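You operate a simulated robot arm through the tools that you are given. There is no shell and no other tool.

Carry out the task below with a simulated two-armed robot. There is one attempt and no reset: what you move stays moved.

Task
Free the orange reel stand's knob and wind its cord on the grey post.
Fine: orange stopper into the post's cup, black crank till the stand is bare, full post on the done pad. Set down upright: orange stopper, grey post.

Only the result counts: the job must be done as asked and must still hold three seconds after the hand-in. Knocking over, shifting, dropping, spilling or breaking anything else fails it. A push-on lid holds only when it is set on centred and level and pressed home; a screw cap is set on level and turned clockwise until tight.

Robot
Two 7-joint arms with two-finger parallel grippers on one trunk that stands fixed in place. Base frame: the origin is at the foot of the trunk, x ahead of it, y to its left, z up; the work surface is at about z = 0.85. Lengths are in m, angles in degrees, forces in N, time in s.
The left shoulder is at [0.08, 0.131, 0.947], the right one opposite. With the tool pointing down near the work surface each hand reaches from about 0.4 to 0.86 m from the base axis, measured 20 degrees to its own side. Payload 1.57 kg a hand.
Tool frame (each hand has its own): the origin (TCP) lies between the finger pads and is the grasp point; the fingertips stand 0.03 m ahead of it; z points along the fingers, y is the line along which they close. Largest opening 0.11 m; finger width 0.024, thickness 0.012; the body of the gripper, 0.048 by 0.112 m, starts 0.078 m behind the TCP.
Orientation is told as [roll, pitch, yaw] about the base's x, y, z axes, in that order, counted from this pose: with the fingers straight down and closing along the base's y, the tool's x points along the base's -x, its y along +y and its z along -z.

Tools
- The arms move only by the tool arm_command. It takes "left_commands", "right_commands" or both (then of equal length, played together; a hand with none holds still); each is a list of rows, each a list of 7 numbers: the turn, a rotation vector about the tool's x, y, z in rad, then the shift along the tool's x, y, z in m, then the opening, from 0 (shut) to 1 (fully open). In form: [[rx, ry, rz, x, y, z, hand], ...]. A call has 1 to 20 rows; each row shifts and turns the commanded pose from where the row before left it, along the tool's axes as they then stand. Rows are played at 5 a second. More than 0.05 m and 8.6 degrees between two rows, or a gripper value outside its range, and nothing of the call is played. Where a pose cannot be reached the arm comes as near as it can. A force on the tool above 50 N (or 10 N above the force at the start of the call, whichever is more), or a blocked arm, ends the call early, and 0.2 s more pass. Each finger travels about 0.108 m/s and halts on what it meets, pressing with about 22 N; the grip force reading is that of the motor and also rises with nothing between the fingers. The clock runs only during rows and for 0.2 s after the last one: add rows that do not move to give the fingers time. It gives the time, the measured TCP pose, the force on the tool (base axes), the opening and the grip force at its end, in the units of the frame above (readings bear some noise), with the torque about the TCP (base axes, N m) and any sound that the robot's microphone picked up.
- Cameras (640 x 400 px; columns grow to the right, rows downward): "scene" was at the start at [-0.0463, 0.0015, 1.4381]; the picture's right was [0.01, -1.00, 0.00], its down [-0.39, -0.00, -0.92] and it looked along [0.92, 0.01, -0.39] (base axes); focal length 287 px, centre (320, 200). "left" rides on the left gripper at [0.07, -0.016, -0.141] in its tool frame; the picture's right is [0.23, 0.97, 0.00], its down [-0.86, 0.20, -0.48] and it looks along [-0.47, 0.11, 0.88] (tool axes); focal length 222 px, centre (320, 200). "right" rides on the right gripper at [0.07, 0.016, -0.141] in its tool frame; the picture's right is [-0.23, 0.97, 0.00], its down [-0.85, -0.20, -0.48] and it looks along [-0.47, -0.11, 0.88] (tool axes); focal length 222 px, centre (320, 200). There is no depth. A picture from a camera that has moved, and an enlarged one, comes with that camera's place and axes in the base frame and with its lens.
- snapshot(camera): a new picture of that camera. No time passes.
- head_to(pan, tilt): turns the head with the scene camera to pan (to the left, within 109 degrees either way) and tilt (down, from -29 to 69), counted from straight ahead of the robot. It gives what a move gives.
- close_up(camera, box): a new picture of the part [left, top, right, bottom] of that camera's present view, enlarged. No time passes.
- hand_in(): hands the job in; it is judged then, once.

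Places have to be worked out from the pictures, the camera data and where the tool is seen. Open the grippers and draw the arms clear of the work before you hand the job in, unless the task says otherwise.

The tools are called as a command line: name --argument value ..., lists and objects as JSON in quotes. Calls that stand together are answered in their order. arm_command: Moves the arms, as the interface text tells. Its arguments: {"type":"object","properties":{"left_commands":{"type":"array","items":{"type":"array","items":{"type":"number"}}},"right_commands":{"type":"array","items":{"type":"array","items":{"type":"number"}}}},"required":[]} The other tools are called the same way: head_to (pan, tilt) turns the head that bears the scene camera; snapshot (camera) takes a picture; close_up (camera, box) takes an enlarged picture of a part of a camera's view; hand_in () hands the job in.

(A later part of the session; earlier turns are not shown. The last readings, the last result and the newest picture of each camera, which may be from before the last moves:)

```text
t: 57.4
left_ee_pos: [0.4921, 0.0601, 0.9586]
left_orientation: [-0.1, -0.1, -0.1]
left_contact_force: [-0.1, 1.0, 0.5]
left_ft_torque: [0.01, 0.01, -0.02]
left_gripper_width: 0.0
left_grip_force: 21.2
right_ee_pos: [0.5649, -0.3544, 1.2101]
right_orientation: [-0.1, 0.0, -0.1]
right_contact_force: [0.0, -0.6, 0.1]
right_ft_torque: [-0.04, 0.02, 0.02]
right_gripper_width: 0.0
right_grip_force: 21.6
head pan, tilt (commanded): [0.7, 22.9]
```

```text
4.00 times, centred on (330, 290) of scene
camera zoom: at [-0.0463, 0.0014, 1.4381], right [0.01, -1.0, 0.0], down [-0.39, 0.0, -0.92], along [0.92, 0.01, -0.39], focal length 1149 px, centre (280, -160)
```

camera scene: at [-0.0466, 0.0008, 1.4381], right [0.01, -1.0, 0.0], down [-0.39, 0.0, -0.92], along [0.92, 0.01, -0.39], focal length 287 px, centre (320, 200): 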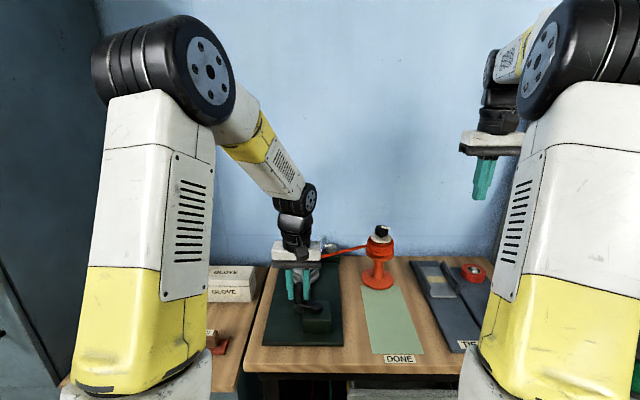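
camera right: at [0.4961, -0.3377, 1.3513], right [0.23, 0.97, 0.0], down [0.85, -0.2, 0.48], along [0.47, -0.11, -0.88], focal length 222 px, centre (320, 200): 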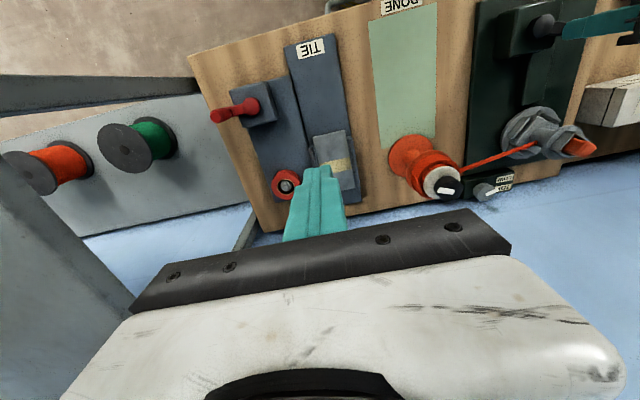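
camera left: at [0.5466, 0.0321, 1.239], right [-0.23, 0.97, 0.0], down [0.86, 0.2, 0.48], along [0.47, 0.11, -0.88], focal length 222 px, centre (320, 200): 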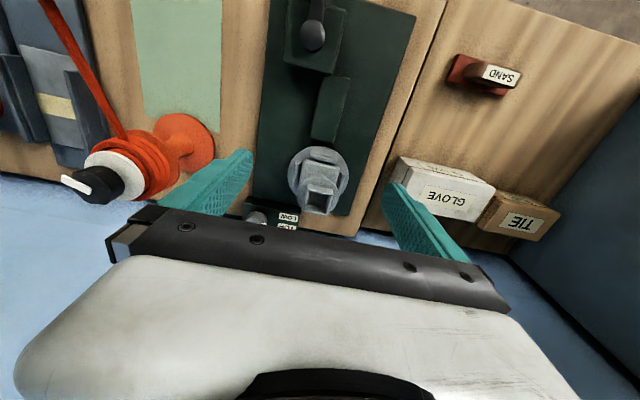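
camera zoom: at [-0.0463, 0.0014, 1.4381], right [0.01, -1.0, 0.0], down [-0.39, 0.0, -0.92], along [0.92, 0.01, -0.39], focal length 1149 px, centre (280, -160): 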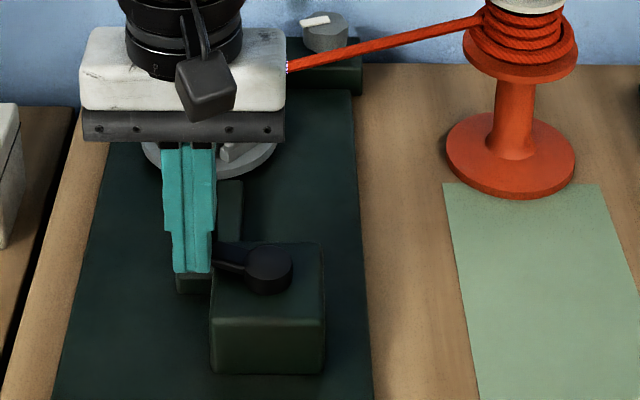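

The closed fingers sit right behind the handle at about the same radius. I push clockwise by five steps and check.

arm_command --left_commands '[[0, 0, 0, -0.01554, 0.00133, 0, 0], [0, 0, 0, -0.01516, -0.00378, 0, 0], [0, 0, 0, -0.01296, -0.00874, 0, 0], [0, 0, 0, -0.00919, -0.01264, 0, 0], [0, 0, 0, -0.00431, -0.01502, 0, 0], [0, 0, 0, 0, 0, 0, 0]]'

close_up --camera "left" --box '[240, 110, 400, 230]'

close_up --camera "right" --box '[380, 0, 640, 230]'

```text
t: 58.8
left_ee_pos: [0.5479, 0.0196, 0.9596]
left_orientation: [0.0, -0.1, -0.1]
left_contact_force: [-0.4, 0.5, 0.5]
left_ft_torque: [-0.01, -0.01, -0.02]
left_gripper_width: 0.0
left_grip_force: 21.1
right_ee_pos: [0.5665, -0.3551, 1.2106]
right_orientation: [0.0, 0.0, -0.1]
right_contact_force: [0.2, 0.0, 0.1]
right_ft_torque: [-0.03, 0.02, -0.02]
right_gripper_width: 0.0
right_grip_force: 21.8
head pan, tilt (commanded): [0.7, 22.9]
```

```text
3.33 times, centred on (320, 170) of left
camera zoom: at [0.4789, 0.0024, 1.1011], right [-0.23, 0.97, 0.0], down [0.86, 0.2, 0.48], along [0.47, 0.11, -0.88], focal length 740 px, centre (320, 300)
```

zoom: 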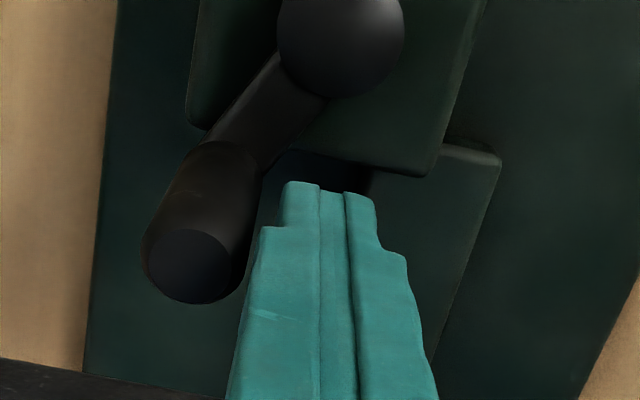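

```text
1.74 times, centred on (510, 115) of right
camera zoom: at [0.4963, -0.3368, 1.3514], right [0.23, 0.97, 0.0], down [0.85, -0.2, 0.48], along [0.47, -0.11, -0.88], focal length 386 px, centre (-10, 348)
```

zoom: 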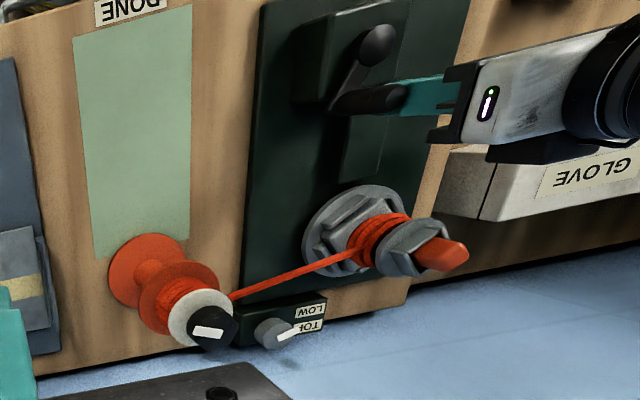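

Pushing works well: almost no force, and the reel's coil is getting thinner. I push one full turn.

arm_command --left_commands '[[0, 0, 0, 0.00109, -0.01559, 0, 0], [0, 0, 0, 0.00636, -0.01428, 0, 0], [0, 0, 0, 0.01086, -0.01124, 0, 0], [0, 0, 0, 0.01405, -0.00685, 0, 0], [0, 0, 0, 0.01554, -0.00163, 0, 0], [0, 0, 0, 0.01516, 0.00378, 0, 0], [0, 0, 0, 0.01296, 0.00874, 0, 0], [0, 0, 0, 0.00919, 0.01264, 0, 0], [0, 0, 0, 0.00431, 0.01502, 0, 0], [0, 0, 0, 0, 0, 0, 0]]'

close_up --camera "left" --box '[240, 110, 400, 230]'

close_up --camera "right" --box '[380, 0, 640, 230]'

close_up --camera "scene" --box '[270, 215, 410, 315]'

```text
t: 61.0
left_ee_pos: [0.4583, 0.0121, 0.9596]
left_orientation: [0.0, 0.0, 0.0]
left_contact_force: [0.4, -0.1, 1.2]
left_ft_torque: [0.02, -0.03, -0.01]
left_gripper_width: 0.0
left_grip_force: 21.6
right_ee_pos: [0.5651, -0.3547, 1.2105]
right_orientation: [0.0, -0.1, -0.1]
right_contact_force: [-0.1, -0.4, 0.2]
right_ft_torque: [0.0, 0.02, 0.01]
right_gripper_width: 0.0001
right_grip_force: 21.5
head pan, tilt (commanded): [0.7, 22.9]
```

```text
3.33 times, centred on (320, 170) of left
camera zoom: at [0.3894, -0.006, 1.1014], right [-0.23, 0.97, 0.0], down [0.86, 0.2, 0.48], along [0.47, 0.11, -0.88], focal length 740 px, centre (320, 300)
```

zoom: 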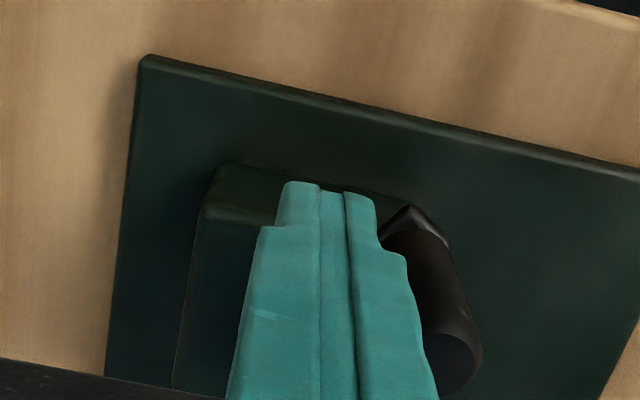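

```text
1.74 times, centred on (510, 115) of right
camera zoom: at [0.4962, -0.3368, 1.3514], right [0.23, 0.97, 0.0], down [0.85, -0.2, 0.48], along [0.47, -0.11, -0.88], focal length 386 px, centre (-10, 348)
```

zoom: 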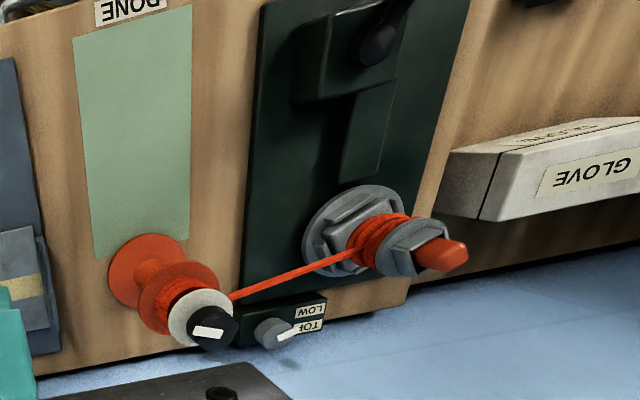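

```text
4.00 times, centred on (340, 265) of scene
camera zoom: at [-0.0463, 0.0014, 1.4381], right [0.01, -1.0, 0.0], down [-0.39, 0.0, -0.92], along [0.92, 0.01, -0.39], focal length 1149 px, centre (240, -60)
```

zoom: 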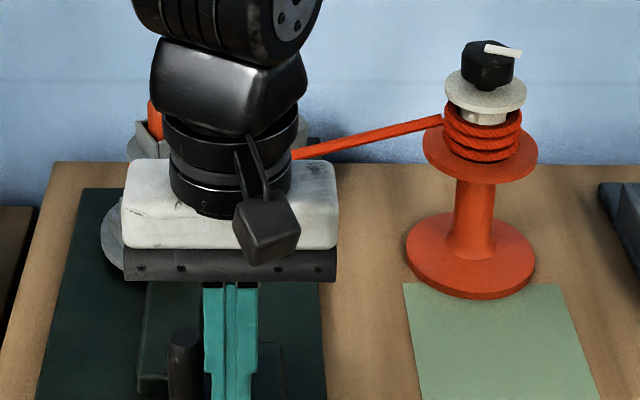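

Only about two and a half loops remain on the reel and the grey core shows. I push another half turn.

arm_command --left_commands '[[0, 0, 0, -0.00109, 0.01559, 0, 0], [0, 0, 0, -0.00636, 0.01428, 0, 0], [0, 0, 0, -0.01086, 0.01124, 0, 0], [0, 0, 0, -0.01405, 0.00685, 0, 0], [0, 0, 0, -0.01554, 0.00163, 0, 0], [0, 0, 0, -0.01516, -0.00378, 0, 0], [0, 0, 0, -0.01296, -0.00874, 0, 0], [0, 0, 0, -0.00919, -0.01264, 0, 0], [0, 0, 0, -0.00431, -0.01502, 0, 0], [0, 0, 0, 0, 0, 0, 0]]'

close_up --camera "right" --box '[380, 0, 640, 230]'

close_up --camera "scene" --box '[270, 215, 410, 315]'

```text
t: 63.2
left_ee_pos: [0.5489, 0.0215, 0.9608]
left_orientation: [0.1, 0.1, 0.1]
left_contact_force: [0.1, 0.2, 0.1]
left_ft_torque: [-0.01, -0.01, 0.0]
left_gripper_width: 0.0
left_grip_force: 20.9
right_ee_pos: [0.5652, -0.3546, 1.2087]
right_orientation: [0.0, 0.0, -0.2]
right_contact_force: [-0.2, 0.2, -0.4]
right_ft_torque: [0.02, -0.03, -0.01]
right_gripper_width: 0.0001
right_grip_force: 21.3
head pan, tilt (commanded): [0.7, 22.9]
```

```text
1.74 times, centred on (510, 115) of right
camera zoom: at [0.4963, -0.3368, 1.3514], right [0.23, 0.97, 0.0], down [0.85, -0.2, 0.48], along [0.47, -0.11, -0.88], focal length 386 px, centre (-10, 348)
```

zoom: 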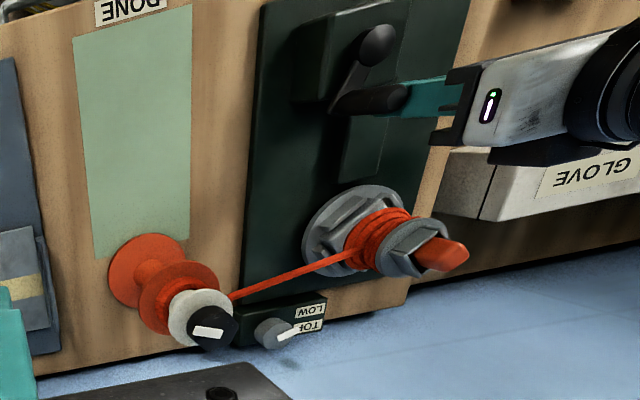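

```text
4.00 times, centred on (340, 265) of scene
camera zoom: at [-0.0463, 0.0014, 1.4381], right [0.01, -1.0, 0.0], down [-0.39, 0.0, -0.92], along [0.92, 0.01, -0.39], focal length 1149 px, centre (240, -60)
```

zoom: 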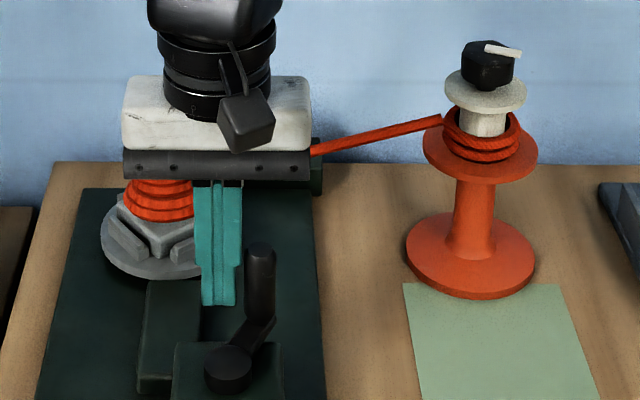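

About one and a half to two loops remain. Another half turn.

arm_command --left_commands '[[0, 0, 0, 0.00109, -0.01559, 0, 0], [0, 0, 0, 0.00636, -0.01428, 0, 0], [0, 0, 0, 0.01086, -0.01124, 0, 0], [0, 0, 0, 0.01405, -0.00685, 0, 0], [0, 0, 0, 0.01554, -0.00163, 0, 0], [0, 0, 0, 0.01516, 0.00378, 0, 0], [0, 0, 0, 0.01296, 0.00874, 0, 0], [0, 0, 0, 0.00919, 0.01264, 0, 0], [0, 0, 0, 0.00431, 0.01502, 0, 0], [0, 0, 0, 0, 0, 0, 0]]'

close_up --camera "scene" --box '[270, 215, 410, 315]'

close_up --camera "right" --box '[380, 80, 620, 230]'

close_up --camera "left" --box '[240, 110, 400, 230]'

```text
t: 65.4
left_ee_pos: [0.4604, 0.0126, 0.9603]
left_orientation: [0.0, 0.0, -0.1]
left_contact_force: [-0.4, 0.3, 0.0]
left_ft_torque: [0.01, 0.01, -0.01]
left_gripper_width: 0.0
left_grip_force: 21.4
right_ee_pos: [0.5656, -0.3541, 1.2117]
right_orientation: [0.0, 0.0, 0.0]
right_contact_force: [-0.1, -0.4, 0.0]
right_ft_torque: [0.04, 0.0, 0.01]
right_gripper_width: 0.0001
right_grip_force: 21.7
head pan, tilt (commanded): [0.7, 22.9]
```

```text
4.00 times, centred on (340, 265) of scene
camera zoom: at [-0.0463, 0.0014, 1.4381], right [0.01, -1.0, 0.0], down [-0.39, 0.0, -0.92], along [0.92, 0.01, -0.39], focal length 1149 px, centre (240, -60)
```

zoom: 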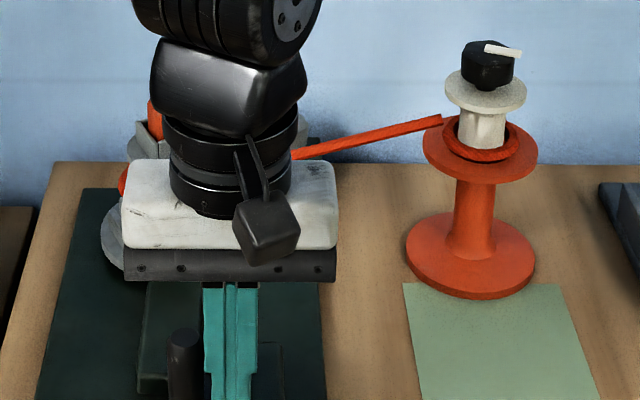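

```text
2.67 times, centred on (500, 155) of right
camera zoom: at [0.4962, -0.3368, 1.3514], right [0.23, 0.97, 0.0], down [0.85, -0.2, 0.48], along [0.47, -0.11, -0.88], focal length 592 px, centre (-160, 320)
```

zoom: 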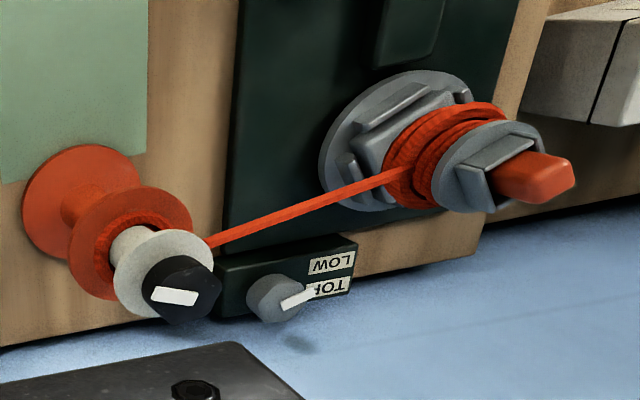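

```text
3.33 times, centred on (320, 170) of left
camera zoom: at [0.3902, -0.0059, 1.1006], right [-0.23, 0.97, 0.0], down [0.86, 0.2, 0.48], along [0.47, 0.11, -0.88], focal length 740 px, centre (320, 300)
```

zoom: 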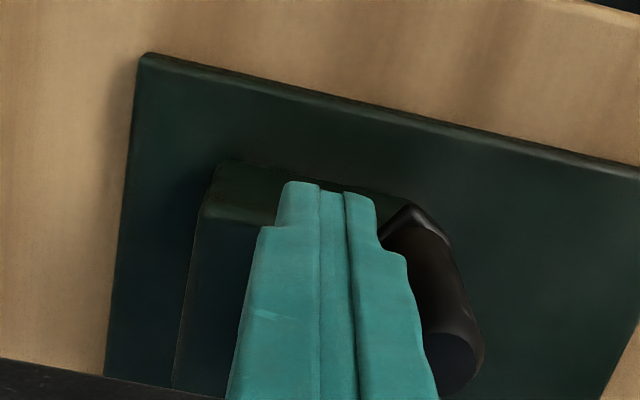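

One loop is left. I push another half turn and watch for the reel becoming bare.

arm_command --left_commands '[[0, 0, 0, -0.00109, 0.01559, 0, 0], [0, 0, 0, -0.00636, 0.01428, 0, 0], [0, 0, 0, -0.01086, 0.01124, 0, 0], [0, 0, 0, -0.01405, 0.00685, 0, 0], [0, 0, 0, -0.01554, 0.00163, 0, 0], [0, 0, 0, -0.01516, -0.00378, 0, 0], [0, 0, 0, 0, 0, 0, 0]]'

close_up --camera "scene" --box '[270, 215, 410, 315]'

close_up --camera "right" --box '[380, 80, 620, 230]'

```text
t: 67.0
left_ee_pos: [0.5231, 0.0592, 0.9597]
left_orientation: [0.0, 0.0, 0.0]
left_contact_force: [0.4, 0.5, -1.0]
left_ft_torque: [-0.02, 0.02, -0.02]
left_gripper_width: 0.0001
left_grip_force: 21.4
right_ee_pos: [0.5656, -0.3548, 1.2111]
right_orientation: [0.0, 0.1, -0.1]
right_contact_force: [0.9, 1.1, -0.1]
right_ft_torque: [0.01, 0.01, 0.0]
right_gripper_width: 0.0001
right_grip_force: 21.9
head pan, tilt (commanded): [0.7, 22.9]
```

```text
4.00 times, centred on (340, 265) of scene
camera zoom: at [-0.0463, 0.0015, 1.4381], right [0.01, -1.0, 0.0], down [-0.39, 0.0, -0.92], along [0.92, 0.01, -0.39], focal length 1149 px, centre (240, -60)
```

zoom: 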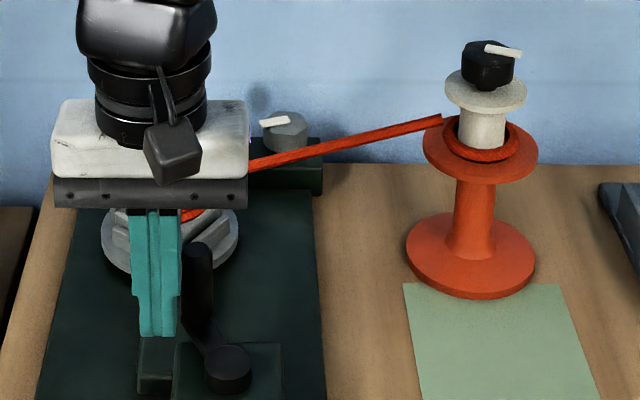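

```text
2.67 times, centred on (500, 155) of right
camera zoom: at [0.4963, -0.3367, 1.3514], right [0.23, 0.97, 0.0], down [0.85, -0.2, 0.48], along [0.47, -0.11, -0.88], focal length 592 px, centre (-160, 320)
```

zoom: 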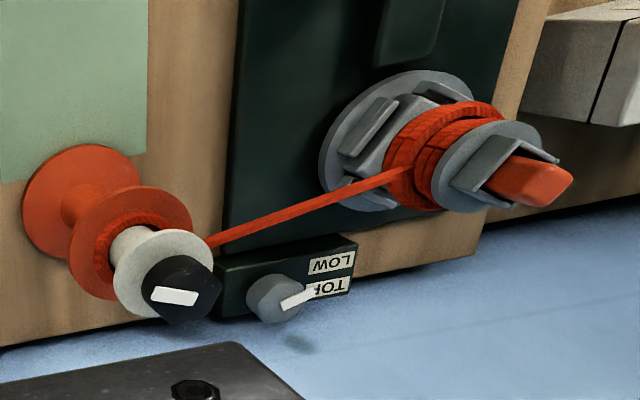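

Still one loop on the reel; I continue another 120°.

arm_command --left_commands '[[0, 0, 0, -0.01296, -0.00874, 0, 0], [0, 0, 0, -0.00919, -0.01264, 0, 0], [0, 0, 0, -0.00431, -0.01502, 0, 0], [0, 0, 0, 0.00109, -0.01559, 0, 0], [0, 0, 0, 0.00636, -0.01428, 0, 0], [0, 0, 0, 0.01086, -0.01124, 0, 0], [0, 0, 0, 0, 0, 0, 0]]'

close_up --camera "scene" --box '[270, 215, 410, 315]'

close_up --camera "right" --box '[380, 80, 620, 230]'

```text
t: 68.6
left_ee_pos: [0.5309, -0.0215, 0.9611]
left_orientation: [0.1, 0.1, -0.1]
left_contact_force: [-0.1, 0.0, 0.3]
left_ft_torque: [-0.02, -0.02, 0.06]
left_gripper_width: 0.0
left_grip_force: 21.2
right_ee_pos: [0.5655, -0.355, 1.2103]
right_orientation: [0.1, 0.0, -0.1]
right_contact_force: [-0.9, 0.1, 0.6]
right_ft_torque: [-0.04, 0.01, -0.02]
right_gripper_width: 0.0
right_grip_force: 21.3
head pan, tilt (commanded): [0.7, 22.9]
```

```text
4.00 times, centred on (340, 265) of scene
camera zoom: at [-0.0463, 0.0014, 1.4381], right [0.01, -1.0, 0.0], down [-0.39, 0.0, -0.92], along [0.92, 0.01, -0.39], focal length 1149 px, centre (240, -60)
```

zoom: 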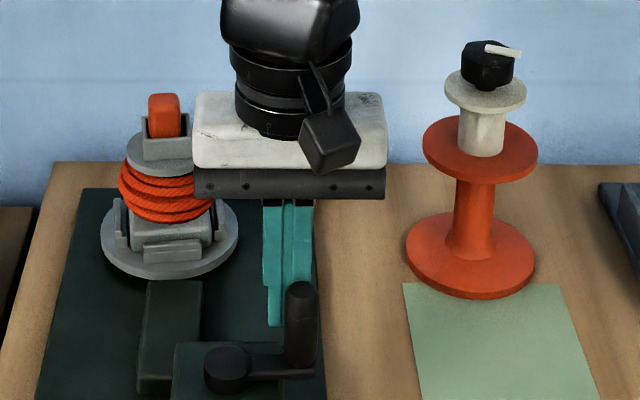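

```text
2.67 times, centred on (500, 155) of right
camera zoom: at [0.4963, -0.3369, 1.3514], right [0.23, 0.97, 0.0], down [0.85, -0.2, 0.48], along [0.47, -0.11, -0.88], focal length 592 px, centre (-160, 320)
```

zoom: 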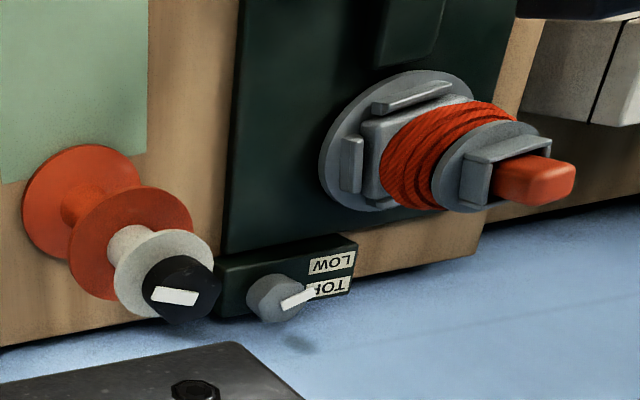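

The stand is bare and all the cord is on the post. I lift the left hand off the crank and withdraw it to the left.

arm_command --left_commands '[[0, 0, 0, 0, 0, -0.04, 0], [0, 0, 0, 0, 0, -0.045, 0], [0, 0, 0, 0, 0, -0.045, 0], [0, 0, 0, 0.0133, 0.035, -0.01, 0.1], [0, 0, 0, 0.0133, 0.04, -0.01, 0.2], [0, 0, 0, 0.0133, 0.04, -0.01, 0.3], [0, 0, 0, 0.0133, 0.04, -0.01, 0.5], [0, 0, 0, 0.0133, 0.04, -0.01, 0.5], [0, 0, 0, 0.0133, 0.04, -0.01, 0.5], [0, 0, 0, 0.0133, 0.04, -0.01, 0.5], [0, 0, 0, 0, 0, 0, 0.5]]'

close_up --camera "scene" --box '[270, 235, 340, 290]'

close_up --camera "scene" --box '[286, 236, 318, 260]'

snapshot --camera "scene"

```text
t: 71.0
left_ee_pos: [0.4365, 0.2564, 1.162]
left_orientation: [0.0, 0.1, -0.1]
left_contact_force: [-0.3, 0.4, 0.0]
left_ft_torque: [-0.01, -0.03, 0.01]
left_gripper_width: 0.0548
left_grip_force: 0.1
right_ee_pos: [0.5649, -0.355, 1.2108]
right_orientation: [-0.1, 0.0, -0.1]
right_contact_force: [0.4, 0.2, 0.6]
right_ft_torque: [0.01, -0.01, -0.02]
right_gripper_width: 0.0
right_grip_force: 21.0
head pan, tilt (commanded): [0.7, 22.9]
```

```text
7.27 times, centred on (305, 262) of scene
camera zoom: at [-0.0464, 0.0015, 1.4381], right [0.01, -1.0, 0.0], down [-0.39, 0.0, -0.92], along [0.92, 0.01, -0.39], focal length 2090 px, centre (429, -254)
```

zoom: 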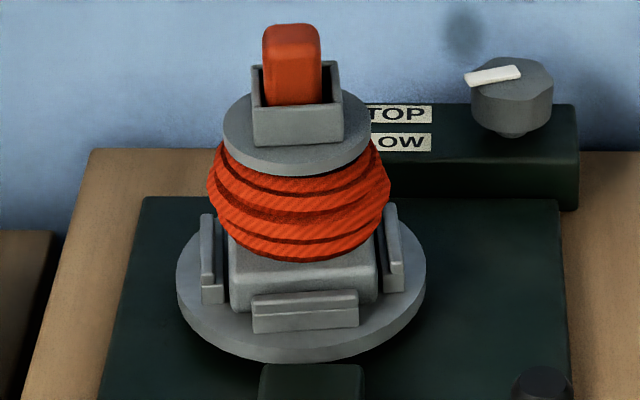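

```text
16.00 times, centred on (302, 248) of scene
camera zoom: at [-0.0464, 0.0015, 1.4381], right [0.01, -1.0, 0.0], down [-0.39, 0.0, -0.92], along [0.92, 0.01, -0.39], focal length 4598 px, centre (608, -568)
```

zoom: 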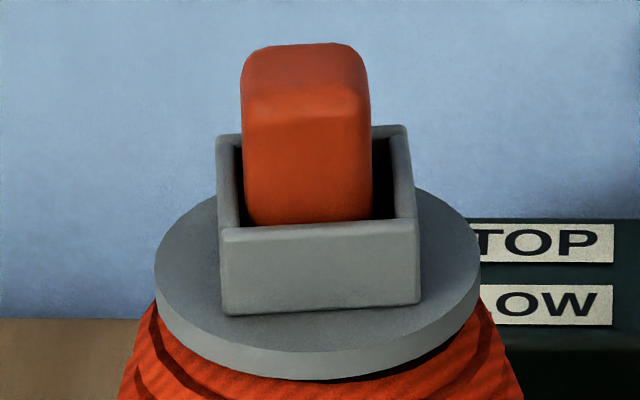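

```text
taken
camera scene: at [-0.0464, 0.0015, 1.4381], right [0.01, -1.0, 0.0], down [-0.39, 0.0, -0.92], along [0.92, 0.01, -0.39], focal length 287 px, centre (320, 200)
```

scene: 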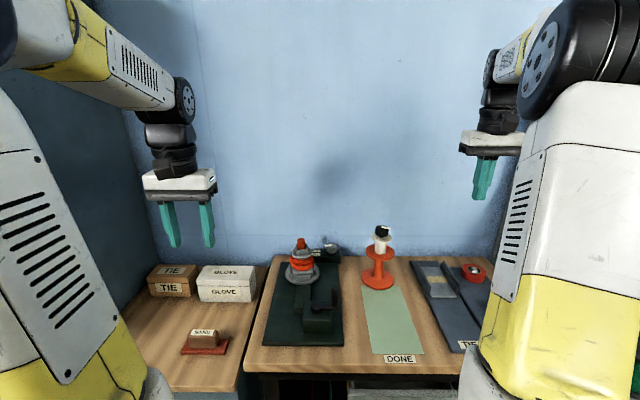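

The post is nearly square to the bench (a few degrees counter-clockwise), with the stopper upright. I bring the right hand above it for a precise view, opening the fingers on the way.

arm_command --right_commands '[[0, 0, 0, -0.0068, 0.0436, 0.006, 0.2], [0, 0, 0, -0.0068, 0.0436, 0.006, 0.4], [0, 0, 0, -0.0068, 0.0436, 0.006, 0.6], [0, 0, 0, -0.0068, 0.0436, 0.006, 0.65], [0, 0, 0, -0.0068, 0.0436, 0.006, 0.65], [0, 0, 0, -0.0068, 0.0436, 0.006, 0.65], [0, 0, 0, -0.0068, 0.0436, 0.006, 0.65], [0, 0, 0, -0.0068, 0.0436, 0.006, 0.65], [0, 0, 0, -0.0068, 0.0436, 0.006, 0.65], [0, 0, 0, -0.0068, 0.0436, 0.006, 0.65], [0, 0, 0, 0, 0, 0.03, 0.65], [0, 0, 0, 0, 0, 0.03, 0.65], [0, 0, 0, 0, 0, 0, 0.65]]'

snapshot --camera "right"

close_up --camera "right" --box '[270, 140, 390, 240]'

```text
t: 73.8
left_ee_pos: [0.436, 0.2556, 1.1618]
left_orientation: [0.0, 0.0, 0.1]
left_contact_force: [0.0, 0.7, -0.3]
left_ft_torque: [-0.01, -0.03, -0.01]
left_gripper_width: 0.0547
left_grip_force: 0.1
right_ee_pos: [0.6322, 0.0806, 1.0873]
right_orientation: [0.0, -0.1, -0.1]
right_contact_force: [-0.7, -0.8, 0.4]
right_ft_torque: [0.01, 0.01, -0.02]
right_gripper_width: 0.0715
right_grip_force: 0.2
head pan, tilt (commanded): [0.7, 22.9]
```

```text
taken
camera right: at [0.5626, 0.0981, 1.2299], right [0.23, 0.97, 0.0], down [0.85, -0.2, 0.48], along [0.47, -0.11, -0.88], focal length 222 px, centre (320, 200)
```

right: 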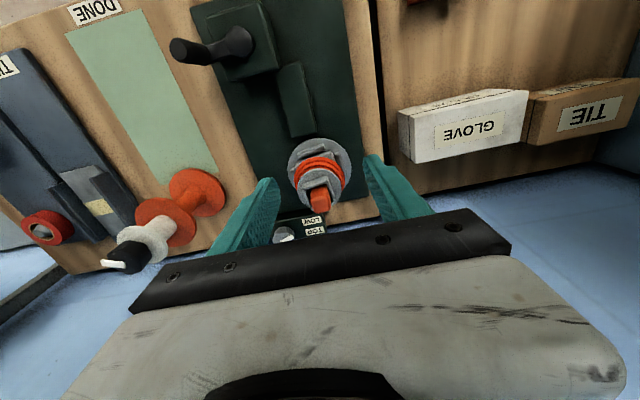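

```text
4.00 times, centred on (330, 190) of right
camera zoom: at [0.5626, 0.0981, 1.2299], right [0.23, 0.97, 0.0], down [0.85, -0.2, 0.48], along [0.47, -0.11, -0.88], focal length 888 px, centre (280, 240)
```

zoom: 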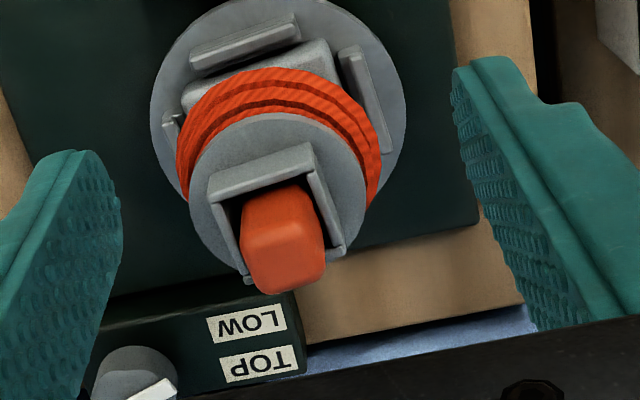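

The cup is turned about 6° counter-clockwise, centred near (0.691, 0.0675). I move over it, turn the hand +6°, and lower to just above the stopper for a check.

arm_command --right_commands '[[0, 0, 0, -0.0292, -0.0073, 0, 0.6], [0, 0, 0, -0.0292, -0.0073, 0, 0.6], [0, 0, -0.105, 0, 0, 0, 0.6], [0, 0, 0, 0, 0, 0.03, 0.6], [0, 0, 0, 0, 0, 0, 0.6]]'

close_up --camera "right" --box '[240, 90, 400, 220]'

close_up --camera "scene" --box '[276, 215, 332, 270]'

```text
t: 75.0
left_ee_pos: [0.4374, 0.2549, 1.1616]
left_orientation: [0.0, -0.1, 0.0]
left_contact_force: [0.3, -0.5, 0.1]
left_ft_torque: [0.0, 0.0, 0.01]
left_gripper_width: 0.055
left_grip_force: 0.1
right_ee_pos: [0.6901, 0.0669, 1.0595]
right_orientation: [0.0, 0.0, 6.0]
right_contact_force: [0.3, 0.4, -0.5]
right_ft_torque: [-0.01, 0.02, 0.04]
right_gripper_width: 0.0659
right_grip_force: 0.1
head pan, tilt (commanded): [0.7, 22.9]
```

```text
3.08 times, centred on (320, 155) of right
camera zoom: at [0.6204, 0.0768, 1.1996], right [0.13, 0.99, 0.0], down [0.87, -0.11, 0.48], along [0.47, -0.06, -0.88], focal length 684 px, centre (320, 338)
```

zoom: 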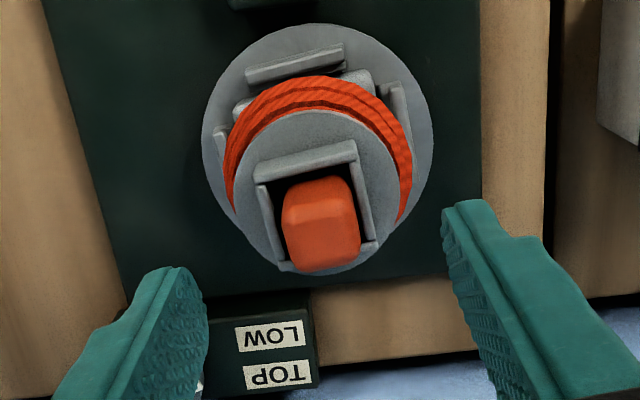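

```text
7.27 times, centred on (304, 242) of scene
camera zoom: at [-0.0463, 0.0016, 1.4381], right [0.01, -1.0, 0.0], down [-0.39, 0.0, -0.92], along [0.92, 0.01, -0.39], focal length 2090 px, centre (436, -109)
```

zoom: 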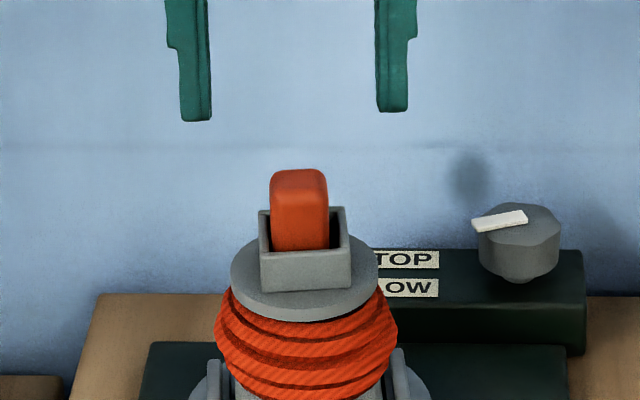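

Centred within about 1 mm and aligned. I lower so the tips straddle the cup walls just above the flange.

arm_command --right_commands '[[0, 0, 0, -0.001, -0.001, 0.025, 0.55], [0, 0, 0, 0, 0, 0.025, 0.5], [0, 0, 0, 0, 0, 0.014, 0.5], [0, 0, 0, 0, 0, 0, 0.5]]'

close_up --camera "scene" --box '[280, 225, 328, 265]'

close_up --camera "right" --box '[240, 110, 400, 230]'

```text
t: 76.0
left_ee_pos: [0.4371, 0.2549, 1.1616]
left_orientation: [0.0, 0.0, 0.0]
left_contact_force: [0.6, 1.0, 1.2]
left_ft_torque: [0.0, -0.03, 0.01]
left_gripper_width: 0.055
left_grip_force: 0.1
right_ee_pos: [0.6921, 0.0647, 0.9944]
right_orientation: [0.1, 0.1, 5.9]
right_contact_force: [0.3, 0.0, 0.3]
right_ft_torque: [0.0, 0.01, -0.02]
right_gripper_width: 0.0551
right_grip_force: 0.2
head pan, tilt (commanded): [0.7, 22.9]
```

```text
10.00 times, centred on (304, 245) of scene
camera zoom: at [-0.0463, 0.0016, 1.4381], right [0.01, -1.0, 0.0], down [-0.39, 0.0, -0.92], along [0.92, 0.01, -0.39], focal length 2874 px, centre (480, -250)
```

zoom: 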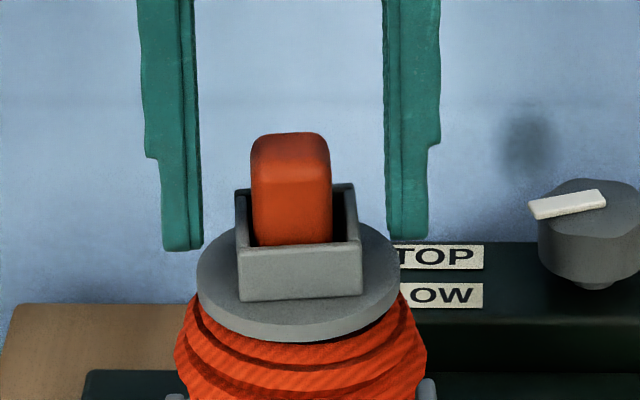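

```text
3.33 times, centred on (320, 170) of right
camera zoom: at [0.622, 0.0755, 1.1358], right [0.13, 0.99, 0.0], down [0.87, -0.11, 0.48], along [0.47, -0.06, -0.88], focal length 740 px, centre (320, 300)
```

zoom: 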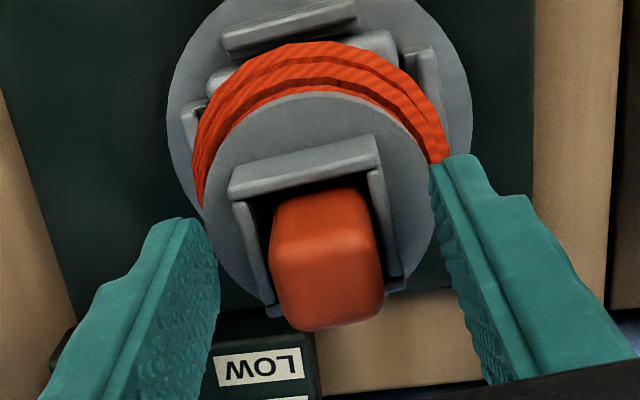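

The cup is about 1.2 mm towards -y of the finger midpoint and I can go about 4 mm lower. I adjust and close on the cup walls.

arm_command --right_commands '[[0, 0, 0, 0, -0.0012, 0.0045, 0.45], [0, 0, 0, 0, 0, 0, 0.4], [0, 0, 0, 0, 0, 0, 0.3], [0, 0, 0, 0, 0, 0, 0.25], [0, 0, 0, 0, 0, 0, 0.25]]'

close_up --camera "scene" --box '[280, 225, 328, 265]'

close_up --camera "right" --box '[240, 110, 400, 230]'

```text
t: 77.2
left_ee_pos: [0.436, 0.2541, 1.1618]
left_orientation: [0.1, 0.0, 0.1]
left_contact_force: [0.4, -0.5, 0.5]
left_ft_torque: [0.05, -0.01, 0.02]
left_gripper_width: 0.0549
left_grip_force: 0.0
right_ee_pos: [0.6918, 0.0639, 0.99]
right_orientation: [0.0, 0.0, 5.8]
right_contact_force: [-0.1, 0.3, 0.3]
right_ft_torque: [-0.04, -0.02, 0.0]
right_gripper_width: 0.0368
right_grip_force: 22.1
head pan, tilt (commanded): [0.7, 22.9]
```

```text
10.00 times, centred on (304, 245) of scene
camera zoom: at [-0.0463, 0.0016, 1.4381], right [0.01, -1.0, 0.0], down [-0.39, 0.0, -0.92], along [0.92, 0.01, -0.39], focal length 2874 px, centre (480, -250)
```

zoom: 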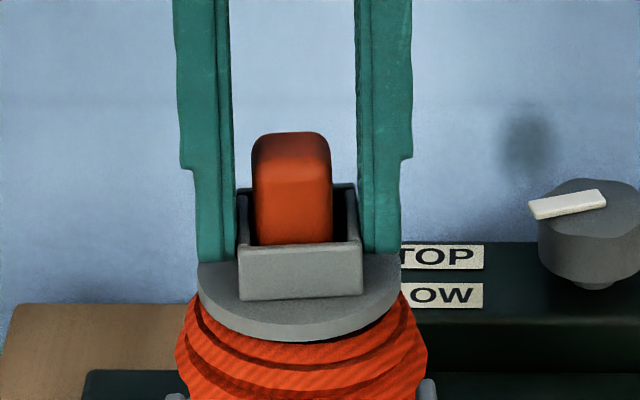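

```text
3.33 times, centred on (320, 170) of right
camera zoom: at [0.6218, 0.0746, 1.1316], right [0.13, 0.99, 0.0], down [0.87, -0.11, 0.48], along [0.47, -0.06, -0.88], focal length 740 px, centre (320, 300)
```

zoom: 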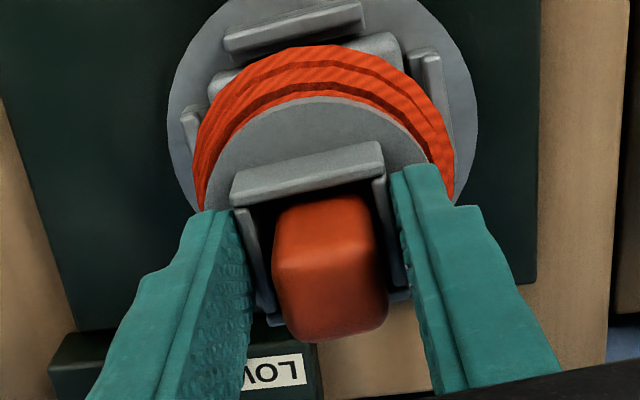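

The cup is gripped (36.8 mm, 22 N). I lift slowly by 15 mm to see whether the post comes out of its clips.

arm_command --right_commands '[[0, 0, 0, 0, 0, -0.005, 0.25], [0, 0, 0, 0, 0, -0.005, 0.25], [0, 0, 0, 0, 0, -0.005, 0.25], [0, 0, 0, 0, 0, 0, 0.25]]'

close_up --camera "scene" --box '[270, 225, 350, 295]'

close_up --camera "right" --box '[240, 110, 400, 230]'

```text
t: 78.2
left_ee_pos: [0.4372, 0.2551, 1.1611]
left_orientation: [0.0, 0.0, 0.0]
left_contact_force: [1.4, 0.0, -1.1]
left_ft_torque: [0.01, -0.02, 0.02]
left_gripper_width: 0.0552
left_grip_force: 0.2
right_ee_pos: [0.6922, 0.0638, 1.0059]
right_orientation: [0.0, 0.0, 5.8]
right_contact_force: [-0.9, -0.6, -2.1]
right_ft_torque: [0.02, 0.04, 0.0]
right_gripper_width: 0.0366
right_grip_force: 22.0
head pan, tilt (commanded): [0.7, 22.9]
```

```text
5.71 times, centred on (310, 260) of scene
camera zoom: at [-0.0462, 0.0016, 1.4381], right [0.01, -1.0, 0.0], down [-0.39, 0.0, -0.92], along [0.92, 0.01, -0.39], focal length 1642 px, centre (377, -143)
```

zoom: 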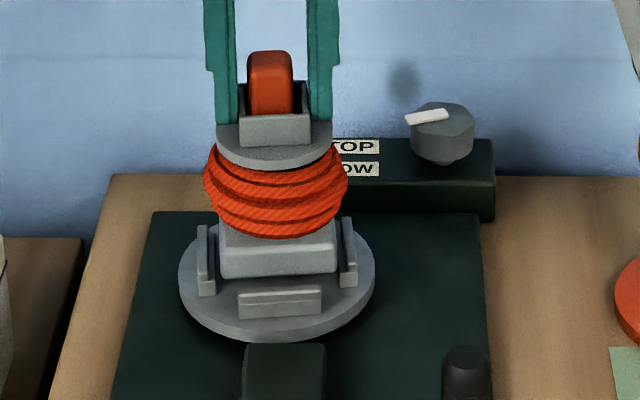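

```text
3.33 times, centred on (320, 170) of right
camera zoom: at [0.6213, 0.074, 1.147], right [0.13, 0.99, 0.0], down [0.87, -0.11, 0.48], along [0.47, -0.06, -0.88], focal length 740 px, centre (320, 300)
```

zoom: 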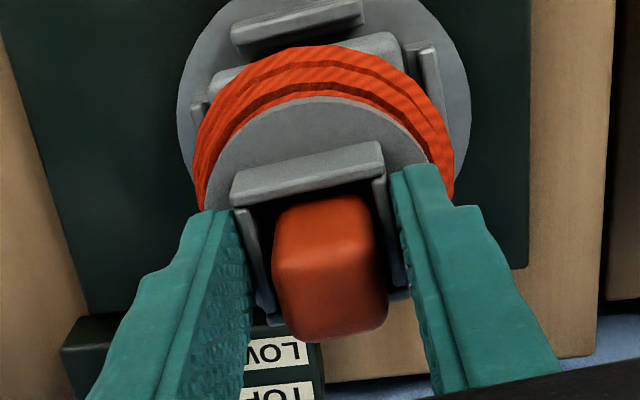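

The post comes free easily (about 2 N). I raise it to clear everything, square the hand to yaw 0, and carry it over the green pad.

arm_command --right_commands '[[0, 0, 0, 0, 0, -0.02, 0.25], [0, 0, 0, 0, 0, -0.025, 0.25], [0, 0, 0, 0, 0, -0.025, 0.25], [0, 0, 0, 0, 0, -0.025, 0.25], [0, 0, 0.0525, 0, 0, 0, 0.25], [0, 0, 0.0525, 0, 0, 0, 0.25], [0, 0, 0, 0.0088, -0.0133, 0, 0.25], [0, 0, 0, 0.0175, -0.0266, 0, 0.25], [0, 0, 0, 0.0175, -0.0266, 0, 0.25], [0, 0, 0, 0.0175, -0.0266, 0, 0.25], [0, 0, 0, 0.0175, -0.0266, 0, 0.25], [0, 0, 0, 0.0175, -0.0266, 0, 0.25], [0, 0, 0, 0.0175, -0.0266, 0, 0.25], [0, 0, 0, 0.0175, -0.0266, 0, 0.25], [0, 0, 0, 0.0175, -0.0266, 0, 0.25], [0, 0, 0, 0.0088, -0.0133, 0, 0.25], [0, 0, 0, 0, 0, 0, 0.25]]'

snapshot --camera "scene"

close_up --camera "scene" --box '[330, 220, 450, 360]'

close_up --camera "right" --box '[200, 40, 440, 230]'

```text
t: 81.8
left_ee_pos: [0.4372, 0.2539, 1.1614]
left_orientation: [0.0, 0.0, -0.1]
left_contact_force: [0.2, 0.1, 0.0]
left_ft_torque: [0.01, 0.0, -0.01]
left_gripper_width: 0.0549
left_grip_force: 0.0
right_ee_pos: [0.5322, -0.1756, 1.1029]
right_orientation: [0.0, 0.0, -0.1]
right_contact_force: [-0.6, -0.8, -2.0]
right_ft_torque: [0.01, 0.03, 0.0]
right_gripper_width: 0.0368
right_grip_force: 21.8
head pan, tilt (commanded): [0.7, 22.9]
```

```text
taken
camera scene: at [-0.0463, 0.0015, 1.4381], right [0.01, -1.0, 0.0], down [-0.39, 0.0, -0.92], along [0.92, 0.01, -0.39], focal length 287 px, centre (320, 200)
```

scene: 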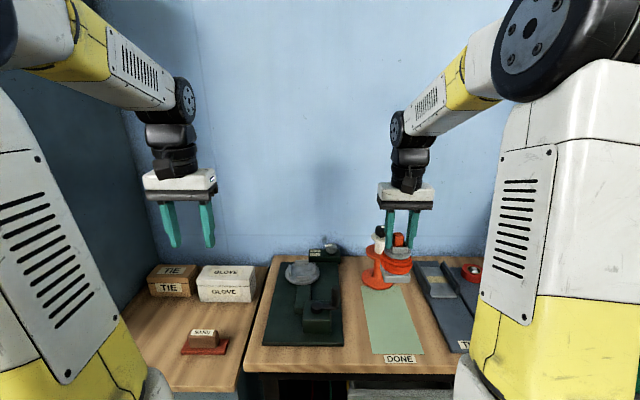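

```text
2.86 times, centred on (390, 290) of scene
camera zoom: at [-0.0463, 0.0015, 1.4381], right [0.01, -1.0, 0.0], down [-0.39, 0.0, -0.92], along [0.92, 0.01, -0.39], focal length 821 px, centre (120, -57)
```

zoom: 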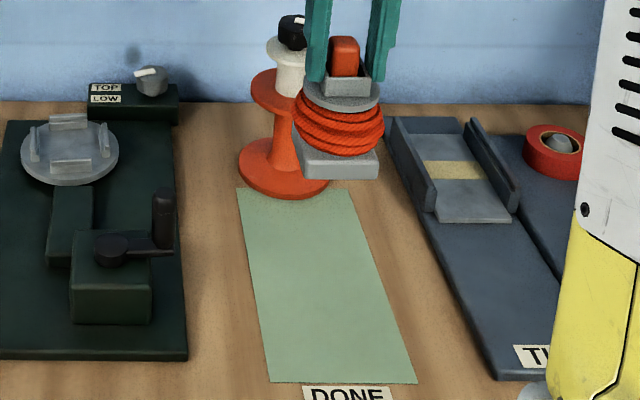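

```text
2.11 times, centred on (320, 135) of right
camera zoom: at [0.4635, -0.1581, 1.2425], right [0.23, 0.97, 0.0], down [0.85, -0.2, 0.48], along [0.47, -0.11, -0.88], focal length 468 px, centre (320, 337)
```

zoom: 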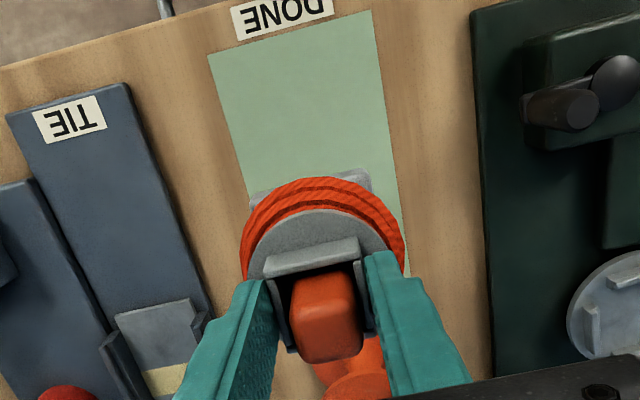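

The post hangs upright over the pad centre at (0.5335, -0.174). I lower 12 cm, then check before the last stretch.

arm_command --right_commands '[[0, 0, 0, 0, 0, 0.02, 0.25], [0, 0, 0, 0, 0, 0.03, 0.25], [0, 0, 0, 0, 0, 0.03, 0.25], [0, 0, 0, 0, 0, 0.03, 0.25], [0, 0, 0, 0, 0, 0.015, 0.25], [0, 0, 0, 0, 0, 0, 0.25]]'

close_up --camera "scene" --box '[350, 230, 440, 350]'

close_up --camera "right" --box '[200, 40, 440, 230]'

```text
t: 83.2
left_ee_pos: [0.4365, 0.2546, 1.1607]
left_orientation: [-0.1, 0.0, 0.0]
left_contact_force: [0.2, -0.3, 0.0]
left_ft_torque: [0.01, 0.0, 0.0]
left_gripper_width: 0.0551
left_grip_force: 0.1
right_ee_pos: [0.5337, -0.1751, 0.9756]
right_orientation: [-0.1, 0.1, -0.1]
right_contact_force: [-0.4, 0.4, -0.5]
right_ft_torque: [0.01, 0.0, 0.03]
right_gripper_width: 0.0367
right_grip_force: 21.8
head pan, tilt (commanded): [0.7, 22.9]
```

```text
3.33 times, centred on (395, 290) of scene
camera zoom: at [-0.0463, 0.0015, 1.4381], right [0.01, -1.0, 0.0], down [-0.39, 0.0, -0.92], along [0.92, 0.01, -0.39], focal length 958 px, centre (70, -100)
```

zoom: 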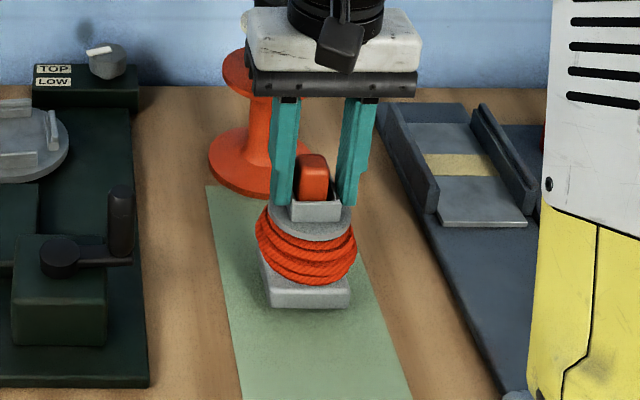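

```text
2.11 times, centred on (320, 135) of right
camera zoom: at [0.4639, -0.1572, 1.117], right [0.23, 0.97, 0.0], down [0.85, -0.2, 0.48], along [0.47, -0.11, -0.88], focal length 468 px, centre (320, 337)
```

zoom: 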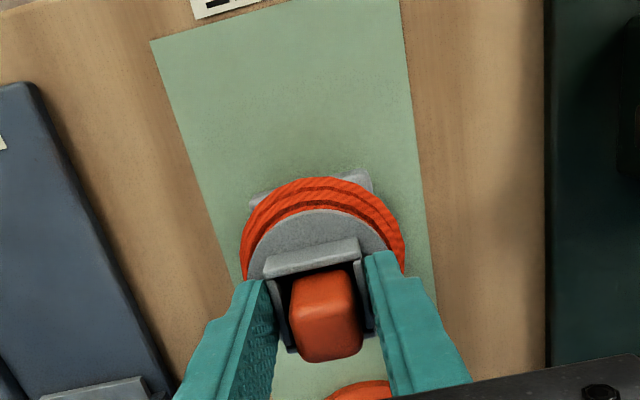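

The base is just above the pad. I lower in 2 mm steps, watching for contact.

arm_command --right_commands '[[0, 0, 0, 0, 0, 0.002, 0.25], [0, 0, 0, 0, 0, 0.002, 0.25], [0, 0, 0, 0, 0, 0.002, 0.25], [0, 0, 0, 0, 0, 0.002, 0.25], [0, 0, 0, 0, 0, 0, 0.25]]'

close_up --camera "scene" --box '[365, 255, 425, 320]'

```text
t: 84.4
left_ee_pos: [0.4364, 0.2542, 1.1606]
left_orientation: [-0.1, 0.0, 0.0]
left_contact_force: [0.2, -0.6, -1.0]
left_ft_torque: [0.03, 0.01, -0.05]
left_gripper_width: 0.0549
left_grip_force: 0.1
right_ee_pos: [0.5341, -0.1754, 0.9681]
right_orientation: [0.0, 0.1, -0.2]
right_contact_force: [0.3, -0.1, -0.5]
right_ft_torque: [0.0, 0.0, 0.0]
right_gripper_width: 0.0369
right_grip_force: 22.3
head pan, tilt (commanded): [0.7, 22.9]
```

```text
6.15 times, centred on (395, 288) of scene
camera zoom: at [-0.0463, 0.0015, 1.4381], right [0.01, -1.0, 0.0], down [-0.39, 0.0, -0.92], along [0.92, 0.01, -0.39], focal length 1768 px, centre (-142, -338)
```

zoom: 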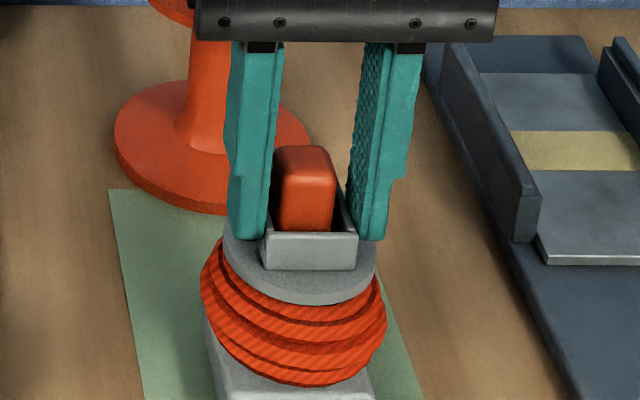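

No contact yet. I continue down in small steps.

arm_command --right_commands '[[0, 0, 0, 0, 0, 0.002, 0.25], [0, 0, 0, 0, 0, 0.002, 0.25], [0, 0, 0, 0, 0, 0.0015, 0.25], [0, 0, 0, 0, 0, 0, 0.25]]'

close_up --camera "scene" --box '[360, 275, 420, 335]'

```text
t: 85.4
left_ee_pos: [0.4367, 0.2547, 1.1611]
left_orientation: [-0.1, -0.1, 0.1]
left_contact_force: [0.2, 0.5, -0.8]
left_ft_torque: [0.01, -0.02, 0.03]
left_gripper_width: 0.0551
left_grip_force: 0.1
right_ee_pos: [0.5339, -0.1753, 0.9632]
right_orientation: [-0.1, 0.0, -0.2]
right_contact_force: [0.0, -0.5, -1.3]
right_ft_torque: [0.03, -0.01, -0.01]
right_gripper_width: 0.0366
right_grip_force: 22.2
head pan, tilt (commanded): [0.7, 22.9]
```

```text
6.67 times, centred on (390, 305) of scene
camera zoom: at [-0.0463, 0.0015, 1.4381], right [0.01, -1.0, 0.0], down [-0.39, 0.0, -0.92], along [0.92, 0.01, -0.39], focal length 1916 px, centre (-147, -500)
```

zoom: 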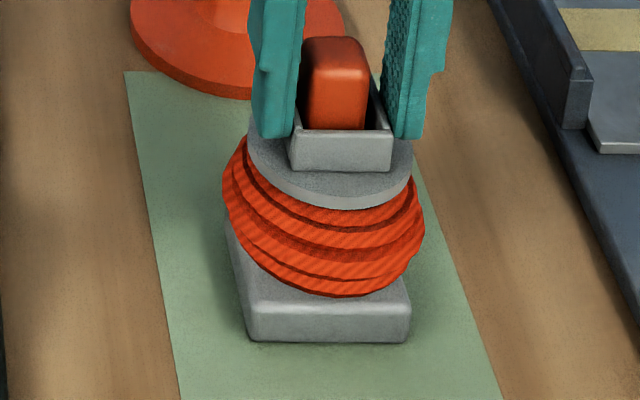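

Nearly touching. I lower another 3 mm in 1 mm steps.

arm_command --right_commands '[[0, 0, 0, 0, 0, 0.001, 0.25], [0, 0, 0, 0, 0, 0.001, 0.25], [0, 0, 0, 0, 0, 0.001, 0.25], [0, 0, 0, 0, 0, 0, 0.25]]'

close_up --camera "scene" --box '[360, 275, 420, 335]'

```text
t: 86.4
left_ee_pos: [0.4364, 0.2562, 1.1621]
left_orientation: [0.0, 0.0, 0.0]
left_contact_force: [-0.7, 0.8, -0.9]
left_ft_torque: [-0.02, -0.01, -0.03]
left_gripper_width: 0.0551
left_grip_force: 0.0
right_ee_pos: [0.5347, -0.1754, 0.9607]
right_orientation: [0.0, -0.1, 0.0]
right_contact_force: [-2.1, -0.4, 19.2]
right_ft_torque: [-0.05, 0.12, -0.02]
right_gripper_width: 0.0368
right_grip_force: 22.2
head pan, tilt (commanded): [0.7, 22.9]
```

```text
6.67 times, centred on (390, 305) of scene
camera zoom: at [-0.047, 0.0017, 1.4381], right [0.01, -1.0, 0.0], down [-0.39, 0.0, -0.92], along [0.92, 0.01, -0.39], focal length 1916 px, centre (-147, -500)
```

zoom: 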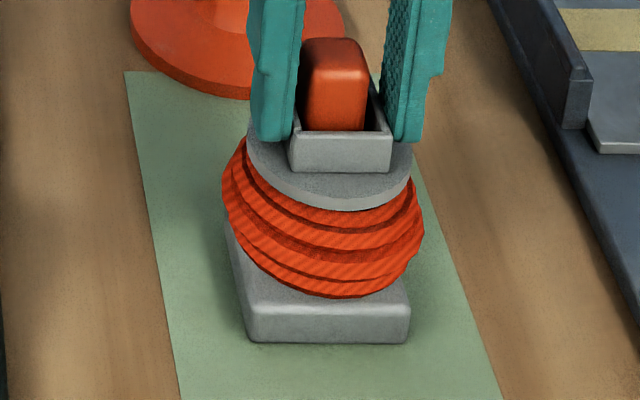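

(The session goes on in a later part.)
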